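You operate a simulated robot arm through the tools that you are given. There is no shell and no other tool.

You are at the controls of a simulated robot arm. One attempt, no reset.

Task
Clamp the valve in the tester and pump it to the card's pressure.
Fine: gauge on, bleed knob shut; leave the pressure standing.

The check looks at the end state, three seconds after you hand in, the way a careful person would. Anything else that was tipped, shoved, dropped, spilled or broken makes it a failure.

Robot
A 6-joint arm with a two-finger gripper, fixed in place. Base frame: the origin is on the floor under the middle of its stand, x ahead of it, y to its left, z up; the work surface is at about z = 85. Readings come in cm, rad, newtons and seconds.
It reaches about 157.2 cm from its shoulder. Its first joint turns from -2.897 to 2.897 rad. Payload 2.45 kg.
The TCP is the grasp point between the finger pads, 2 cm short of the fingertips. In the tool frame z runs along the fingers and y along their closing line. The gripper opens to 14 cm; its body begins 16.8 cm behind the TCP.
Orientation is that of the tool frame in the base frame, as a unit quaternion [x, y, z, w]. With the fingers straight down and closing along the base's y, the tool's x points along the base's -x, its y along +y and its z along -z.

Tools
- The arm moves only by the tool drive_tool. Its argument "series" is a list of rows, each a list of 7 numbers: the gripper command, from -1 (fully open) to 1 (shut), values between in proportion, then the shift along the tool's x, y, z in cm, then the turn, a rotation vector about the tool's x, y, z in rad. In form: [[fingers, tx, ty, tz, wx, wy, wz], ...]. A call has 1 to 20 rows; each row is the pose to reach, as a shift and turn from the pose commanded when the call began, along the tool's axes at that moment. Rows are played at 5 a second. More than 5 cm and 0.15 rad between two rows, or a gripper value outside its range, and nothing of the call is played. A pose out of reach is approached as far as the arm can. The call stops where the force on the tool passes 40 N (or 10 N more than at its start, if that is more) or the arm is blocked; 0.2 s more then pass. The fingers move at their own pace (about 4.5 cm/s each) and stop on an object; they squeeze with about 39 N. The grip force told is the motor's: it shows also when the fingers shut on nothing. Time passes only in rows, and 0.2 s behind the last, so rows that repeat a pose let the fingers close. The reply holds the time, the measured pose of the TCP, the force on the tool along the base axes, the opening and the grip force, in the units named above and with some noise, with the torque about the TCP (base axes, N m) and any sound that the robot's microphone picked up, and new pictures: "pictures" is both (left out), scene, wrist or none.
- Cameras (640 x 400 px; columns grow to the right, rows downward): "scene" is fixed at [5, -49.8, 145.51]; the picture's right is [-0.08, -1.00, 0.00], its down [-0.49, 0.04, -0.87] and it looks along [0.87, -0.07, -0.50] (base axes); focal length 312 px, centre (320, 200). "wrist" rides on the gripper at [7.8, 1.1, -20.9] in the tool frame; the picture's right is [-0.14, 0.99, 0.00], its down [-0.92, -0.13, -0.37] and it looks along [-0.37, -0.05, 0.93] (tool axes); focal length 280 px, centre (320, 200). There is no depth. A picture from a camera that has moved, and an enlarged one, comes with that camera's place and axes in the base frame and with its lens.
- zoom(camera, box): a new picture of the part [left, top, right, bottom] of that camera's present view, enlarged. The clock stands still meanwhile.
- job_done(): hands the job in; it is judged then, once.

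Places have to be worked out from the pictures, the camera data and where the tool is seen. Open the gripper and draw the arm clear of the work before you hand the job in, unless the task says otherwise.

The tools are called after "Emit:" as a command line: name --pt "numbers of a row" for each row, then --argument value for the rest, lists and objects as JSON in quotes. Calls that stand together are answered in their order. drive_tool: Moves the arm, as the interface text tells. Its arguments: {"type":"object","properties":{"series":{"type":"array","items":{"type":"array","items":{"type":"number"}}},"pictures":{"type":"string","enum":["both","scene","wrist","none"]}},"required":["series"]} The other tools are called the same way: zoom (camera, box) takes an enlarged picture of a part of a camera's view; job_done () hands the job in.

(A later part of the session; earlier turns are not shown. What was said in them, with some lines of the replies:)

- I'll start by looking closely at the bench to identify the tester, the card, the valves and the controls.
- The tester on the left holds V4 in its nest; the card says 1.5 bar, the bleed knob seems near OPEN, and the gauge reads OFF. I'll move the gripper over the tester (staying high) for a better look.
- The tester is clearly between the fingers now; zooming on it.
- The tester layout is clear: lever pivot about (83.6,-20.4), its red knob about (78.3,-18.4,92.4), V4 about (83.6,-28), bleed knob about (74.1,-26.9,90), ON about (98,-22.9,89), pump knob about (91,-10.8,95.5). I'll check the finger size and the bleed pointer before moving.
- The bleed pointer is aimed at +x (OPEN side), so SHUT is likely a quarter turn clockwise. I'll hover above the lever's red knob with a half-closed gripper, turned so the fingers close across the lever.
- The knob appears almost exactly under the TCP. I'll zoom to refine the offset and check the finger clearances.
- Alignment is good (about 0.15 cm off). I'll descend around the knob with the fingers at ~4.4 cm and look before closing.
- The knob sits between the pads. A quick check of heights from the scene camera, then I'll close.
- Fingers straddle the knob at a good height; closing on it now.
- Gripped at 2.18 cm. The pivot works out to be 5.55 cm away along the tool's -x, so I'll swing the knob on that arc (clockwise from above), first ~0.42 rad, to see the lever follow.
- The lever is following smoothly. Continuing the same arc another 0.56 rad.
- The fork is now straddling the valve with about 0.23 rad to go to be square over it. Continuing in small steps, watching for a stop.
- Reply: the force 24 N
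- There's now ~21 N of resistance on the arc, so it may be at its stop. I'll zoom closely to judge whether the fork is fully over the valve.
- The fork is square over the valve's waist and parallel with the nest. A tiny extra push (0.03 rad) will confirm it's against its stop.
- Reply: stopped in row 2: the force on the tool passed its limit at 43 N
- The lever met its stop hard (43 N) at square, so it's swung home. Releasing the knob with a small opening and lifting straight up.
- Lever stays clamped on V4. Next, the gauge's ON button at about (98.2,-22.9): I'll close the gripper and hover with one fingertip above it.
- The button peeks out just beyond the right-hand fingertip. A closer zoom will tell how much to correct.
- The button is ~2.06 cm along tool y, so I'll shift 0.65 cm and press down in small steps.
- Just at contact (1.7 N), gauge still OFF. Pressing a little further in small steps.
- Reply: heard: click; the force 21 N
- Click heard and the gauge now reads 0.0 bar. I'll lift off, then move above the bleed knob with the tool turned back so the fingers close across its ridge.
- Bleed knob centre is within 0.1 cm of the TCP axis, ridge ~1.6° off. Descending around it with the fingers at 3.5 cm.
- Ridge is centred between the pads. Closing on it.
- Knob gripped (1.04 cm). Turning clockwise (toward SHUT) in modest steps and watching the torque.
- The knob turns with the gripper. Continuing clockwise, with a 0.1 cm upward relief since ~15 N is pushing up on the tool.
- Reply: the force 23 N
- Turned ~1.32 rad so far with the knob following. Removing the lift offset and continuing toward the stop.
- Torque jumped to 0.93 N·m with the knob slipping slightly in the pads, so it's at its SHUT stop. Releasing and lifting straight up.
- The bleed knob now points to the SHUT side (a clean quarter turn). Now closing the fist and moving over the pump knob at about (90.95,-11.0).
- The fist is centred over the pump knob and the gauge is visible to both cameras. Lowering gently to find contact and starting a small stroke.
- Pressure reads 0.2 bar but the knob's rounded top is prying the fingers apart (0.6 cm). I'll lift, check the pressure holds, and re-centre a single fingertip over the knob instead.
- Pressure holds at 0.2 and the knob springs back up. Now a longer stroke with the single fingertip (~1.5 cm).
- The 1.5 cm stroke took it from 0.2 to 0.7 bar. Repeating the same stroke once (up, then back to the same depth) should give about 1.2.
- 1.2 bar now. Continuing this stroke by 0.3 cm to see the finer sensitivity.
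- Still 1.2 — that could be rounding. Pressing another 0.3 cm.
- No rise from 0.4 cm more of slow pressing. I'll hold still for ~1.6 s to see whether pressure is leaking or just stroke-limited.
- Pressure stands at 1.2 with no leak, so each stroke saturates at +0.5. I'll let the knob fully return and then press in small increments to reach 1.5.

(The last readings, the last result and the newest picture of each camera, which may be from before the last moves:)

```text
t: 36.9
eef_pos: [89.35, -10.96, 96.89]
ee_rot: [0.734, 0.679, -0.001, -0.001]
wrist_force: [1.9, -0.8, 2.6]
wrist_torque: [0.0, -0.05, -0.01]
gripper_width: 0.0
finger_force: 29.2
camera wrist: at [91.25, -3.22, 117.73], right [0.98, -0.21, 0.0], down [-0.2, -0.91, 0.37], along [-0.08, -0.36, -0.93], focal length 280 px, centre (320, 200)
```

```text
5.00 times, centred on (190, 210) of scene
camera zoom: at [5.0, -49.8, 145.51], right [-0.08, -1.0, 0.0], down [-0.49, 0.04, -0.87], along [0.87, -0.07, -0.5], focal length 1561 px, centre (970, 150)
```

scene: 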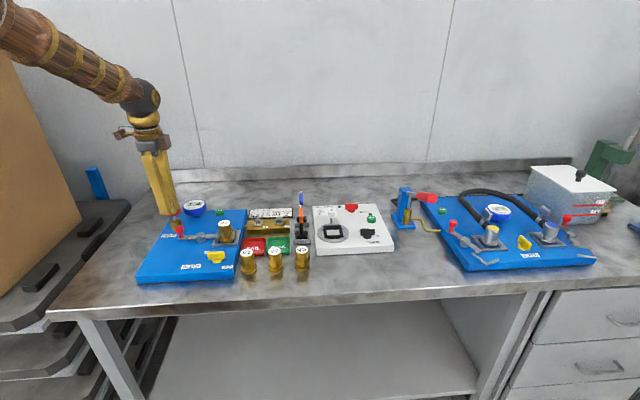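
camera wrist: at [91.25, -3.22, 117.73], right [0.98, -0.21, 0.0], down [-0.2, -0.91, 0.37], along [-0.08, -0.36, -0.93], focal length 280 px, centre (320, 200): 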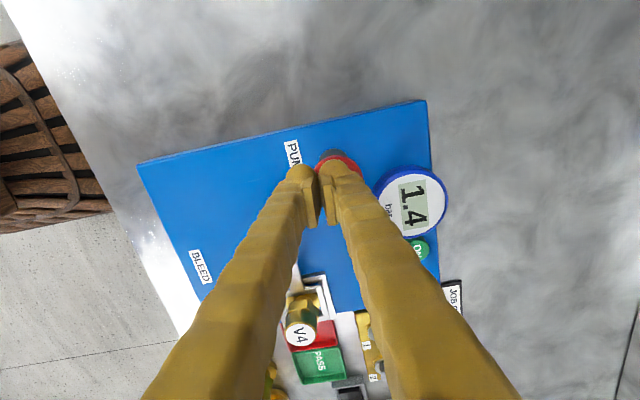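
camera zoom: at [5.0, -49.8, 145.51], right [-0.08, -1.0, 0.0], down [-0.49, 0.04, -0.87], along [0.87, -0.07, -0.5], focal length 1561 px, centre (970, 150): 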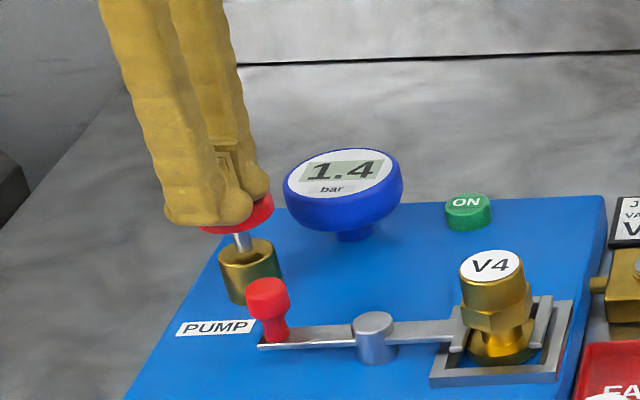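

1.4 bar at a shallow depth, and still proportional there. Nudging down 0.1 cm at a time now.

Emit:
drive_tool --pt "1 0 0 0.05 0 0 0" --pt "1 0 0 0.1 0 0 0" --pt "1 0 0 0.1 0 0 0" --pictures "wrist"

Emit:
zoom --camera "scene" --box '[140, 170, 240, 250]'

```text
t: 37.7
eef_pos: [89.58, -10.96, 96.78]
ee_rot: [0.734, 0.68, 0.0, -0.001]
wrist_force: [-1.3, 1.1, 2.5]
wrist_torque: [0.08, -0.02, 0.0]
gripper_width: 0.0
finger_force: 29.0
camera wrist: at [91.29, -3.23, 117.66], right [0.98, -0.21, 0.0], down [-0.2, -0.91, 0.37], along [-0.08, -0.36, -0.93], focal length 280 px, centre (320, 200)
```

wrist: 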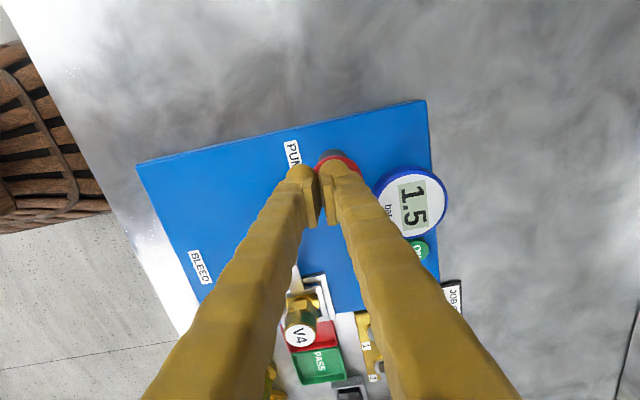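

```text
5.00 times, centred on (190, 210) of scene
camera zoom: at [5.0, -49.8, 145.51], right [-0.08, -1.0, 0.0], down [-0.49, 0.04, -0.87], along [0.87, -0.07, -0.5], focal length 1561 px, centre (970, 150)
```

zoom: 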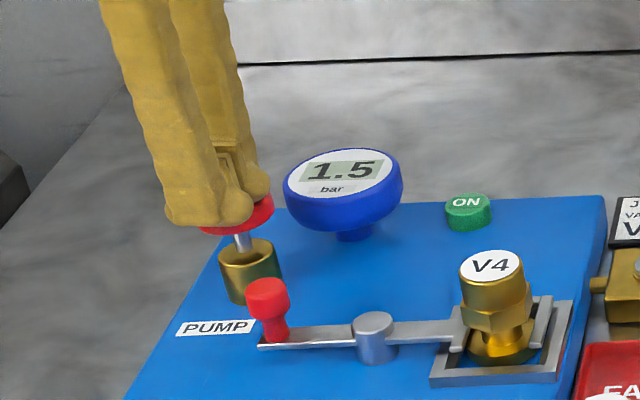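

The gauge has just flipped to 1.5. I'll add a hair (0.04 cm) to sit nearer the middle of the 1.5 reading, then lift off and check it holds.

Emit:
drive_tool --pt "1 0 0 0.04 0 0 0" --pt "1 0 0 0.04 0 0 0" --pictures "wrist"

Emit:
zoom --camera "scene" --box '[140, 170, 240, 250]'

```text
t: 38.3
eef_pos: [89.4, -10.9, 96.73]
ee_rot: [0.734, 0.68, -0.001, -0.001]
wrist_force: [0.1, 1.5, 3.0]
wrist_torque: [0.0, -0.02, 0.02]
gripper_width: 0.0
finger_force: 29.6
camera wrist: at [91.3, -3.24, 117.62], right [0.98, -0.21, 0.0], down [-0.2, -0.91, 0.37], along [-0.08, -0.36, -0.93], focal length 280 px, centre (320, 200)
```

wrist: 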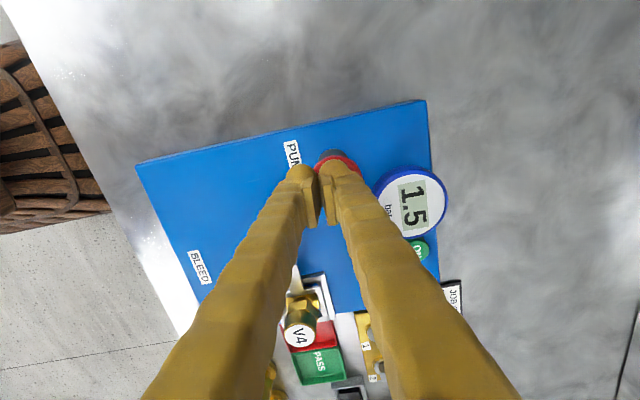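

```text
5.00 times, centred on (190, 210) of scene
camera zoom: at [5.0, -49.8, 145.51], right [-0.08, -1.0, 0.0], down [-0.49, 0.04, -0.87], along [0.87, -0.07, -0.5], focal length 1561 px, centre (970, 150)
```

zoom: 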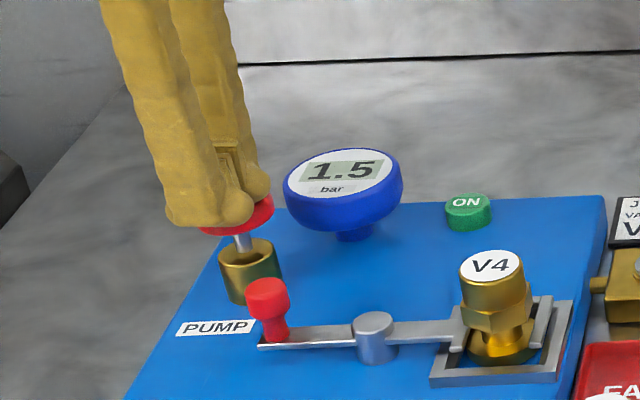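

Reading 1.5 bar. Lifting straight up off the pump knob, then backing toward the starting area and opening the gripper high above the bench.

Emit:
drive_tool --pt "1 0 0 -3 0 0 0" --pt "1 0 0 -7 0 0 0" --pt "1 0 0 -12 0 0 0" --pt "1 0 0 -17 0 0 0" --pt "1 0 0 -22 0 0 0" --pt "0.6 0 -4 -24 0 0 0" --pt "0.2 0 -8 -24 0 0 0" --pt "-0.2 0 -12 -24 0 0 0" --pt "-0.6 0 -16 -24 0 0 0" --pt "-1 0 -20 -24 0 0 0" --pt "-1 0 -20 -24 0 0 0" --pt "-1 0 -20 -24 0 0 0" --pt "-1 0 -20 -24 0 0 0" --pt "-1 0 -20 -24 0 0 0" --pt "-1 0 -20 -24 0 0 0"

Emit:
zoom --camera "scene" --box '[130, 180, 270, 290]'

```text
t: 41.5
eef_pos: [69.62, -9.36, 121.01]
ee_rot: [0.734, 0.68, 0.0, -0.001]
wrist_force: [0.3, -0.5, 0.6]
wrist_torque: [0.0, 0.0, -0.01]
gripper_width: 14.02
finger_force: 0.1
camera wrist: at [71.39, -1.67, 141.69], right [0.98, -0.21, 0.0], down [-0.2, -0.91, 0.37], along [-0.08, -0.36, -0.93], focal length 280 px, centre (320, 200)
```

scene: 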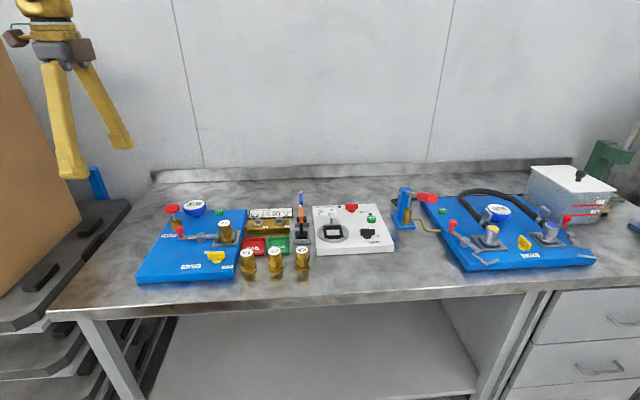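
wrist: 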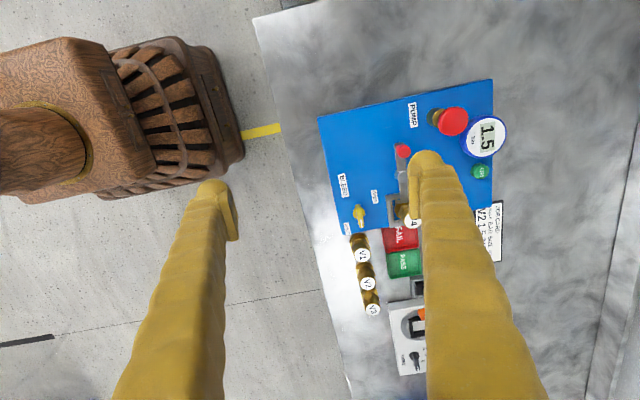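

```text
3.64 times, centred on (200, 235) of scene
camera zoom: at [5.0, -49.8, 145.51], right [-0.08, -1.0, 0.0], down [-0.49, 0.04, -0.87], along [0.87, -0.07, -0.5], focal length 1135 px, centre (756, 73)
```

zoom: 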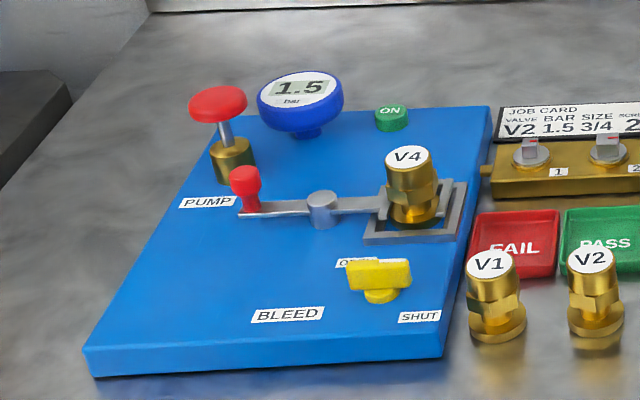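

All looks right: fork over V4, bleed at SHUT, gauge on at 1.5. I'll wait a few seconds to confirm the pressure stands.

Emit:
drive_tool --pt "-1 0 0 0 0 0 0" --pt "-1 0 0 0 0 0 0" --pt "-1 0 0 0 0 0 0" --pt "-1 0 0 0 0 0 0" --pt "-1 0 0 0 0 0 0" --pt "-1 0 0 0 0 0 0" --pt "-1 0 0 0 0 0 0" --pt "-1 0 0 0 0 0 0" --pt "-1 0 0 0 0 0 0" --pt "-1 0 0 0 0 0 0" --pt "-1 0 0 0 0 0 0" --pt "-1 0 0 0 0 0 0" --pt "-1 0 0 0 0 0 0" --pt "-1 0 0 0 0 0 0" --pt "-1 0 0 0 0 0 0" --pt "-1 0 0 0 0 0 0" --pt "-1 0 0 0 0 0 0" --pt "-1 0 0 0 0 0 0" --pt "-1 0 0 0 0 0 0" --pt "-1 0 0 0 0 0 0" --pictures "scene"

Emit:
zoom --camera "scene" --box '[130, 180, 310, 290]'

Emit:
zoom --camera "wrist" --box '[310, 70, 520, 330]'

```text
t: 45.7
eef_pos: [69.63, -9.39, 120.92]
ee_rot: [0.733, 0.68, 0.0, -0.001]
wrist_force: [0.8, -0.3, 0.2]
wrist_torque: [-0.01, 0.0, 0.01]
gripper_width: 14.02
finger_force: 0.1
```

scene: 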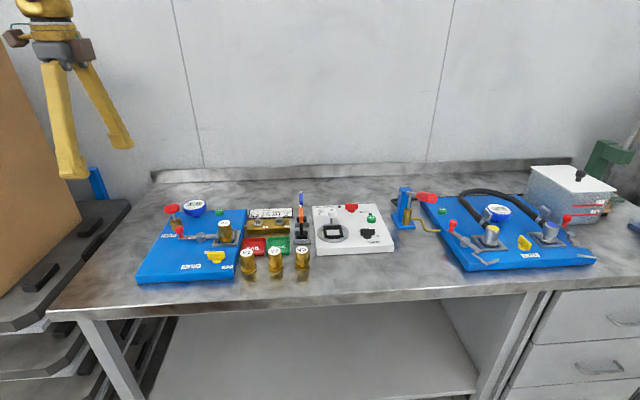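

```text
3.56 times, centred on (220, 235) of scene
camera zoom: at [5.0, -49.8, 145.51], right [-0.08, -1.0, 0.0], down [-0.49, 0.04, -0.87], along [0.87, -0.07, -0.5], focal length 1110 px, centre (676, 76)
```

zoom: 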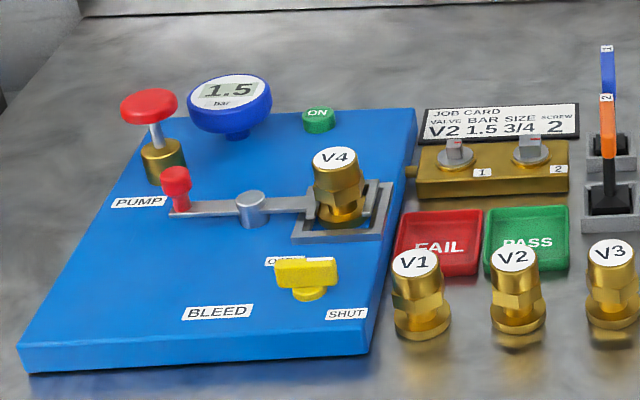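

```text
1.54 times, centred on (415, 200) of wrist
camera zoom: at [71.39, -1.67, 141.69], right [0.98, -0.21, 0.0], down [-0.2, -0.91, 0.37], along [-0.08, -0.36, -0.93], focal length 431 px, centre (174, 200)
```

zoom: 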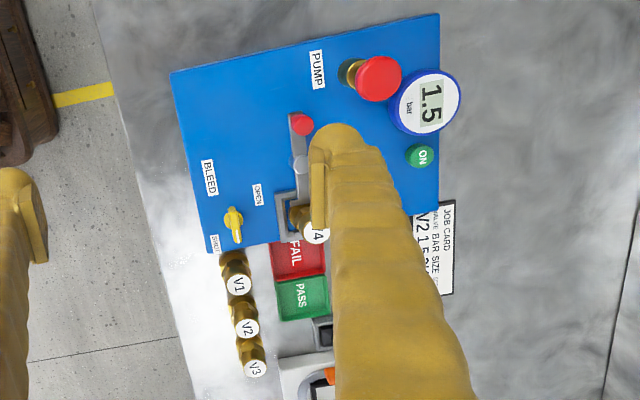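

The gauge has stayed at 1.5 bar for over 7 seconds. V4 is clamped, the bleed knob is at SHUT, nothing else has moved, and the arm is clear with the gripper open. Handing in.

Emit:
job_done

```text
The job is handed in.
```

I clamped V4, the valve already sitting in the tester, and pumped it to the card's 1.5 bar. The pressure held for about 7 seconds before I handed in.

- **Clamp:** the lever is swung fully home, with its fork around V4.
- **Bleed knob:** turned a quarter turn clockwise to its SHUT stop.
- **Gauge:** on and reading 1.5 bar. It shows only one decimal, and I stopped just after it changed from 1.4.
- **Everything else:** nothing else on the bench looks moved. The gripper is open and the arm is drawn back.

The card names V2, but V4 was the valve in the tester. I took "the valve in the tester" to mean V4 and used the card only for the pressure, so V2 was not tested.
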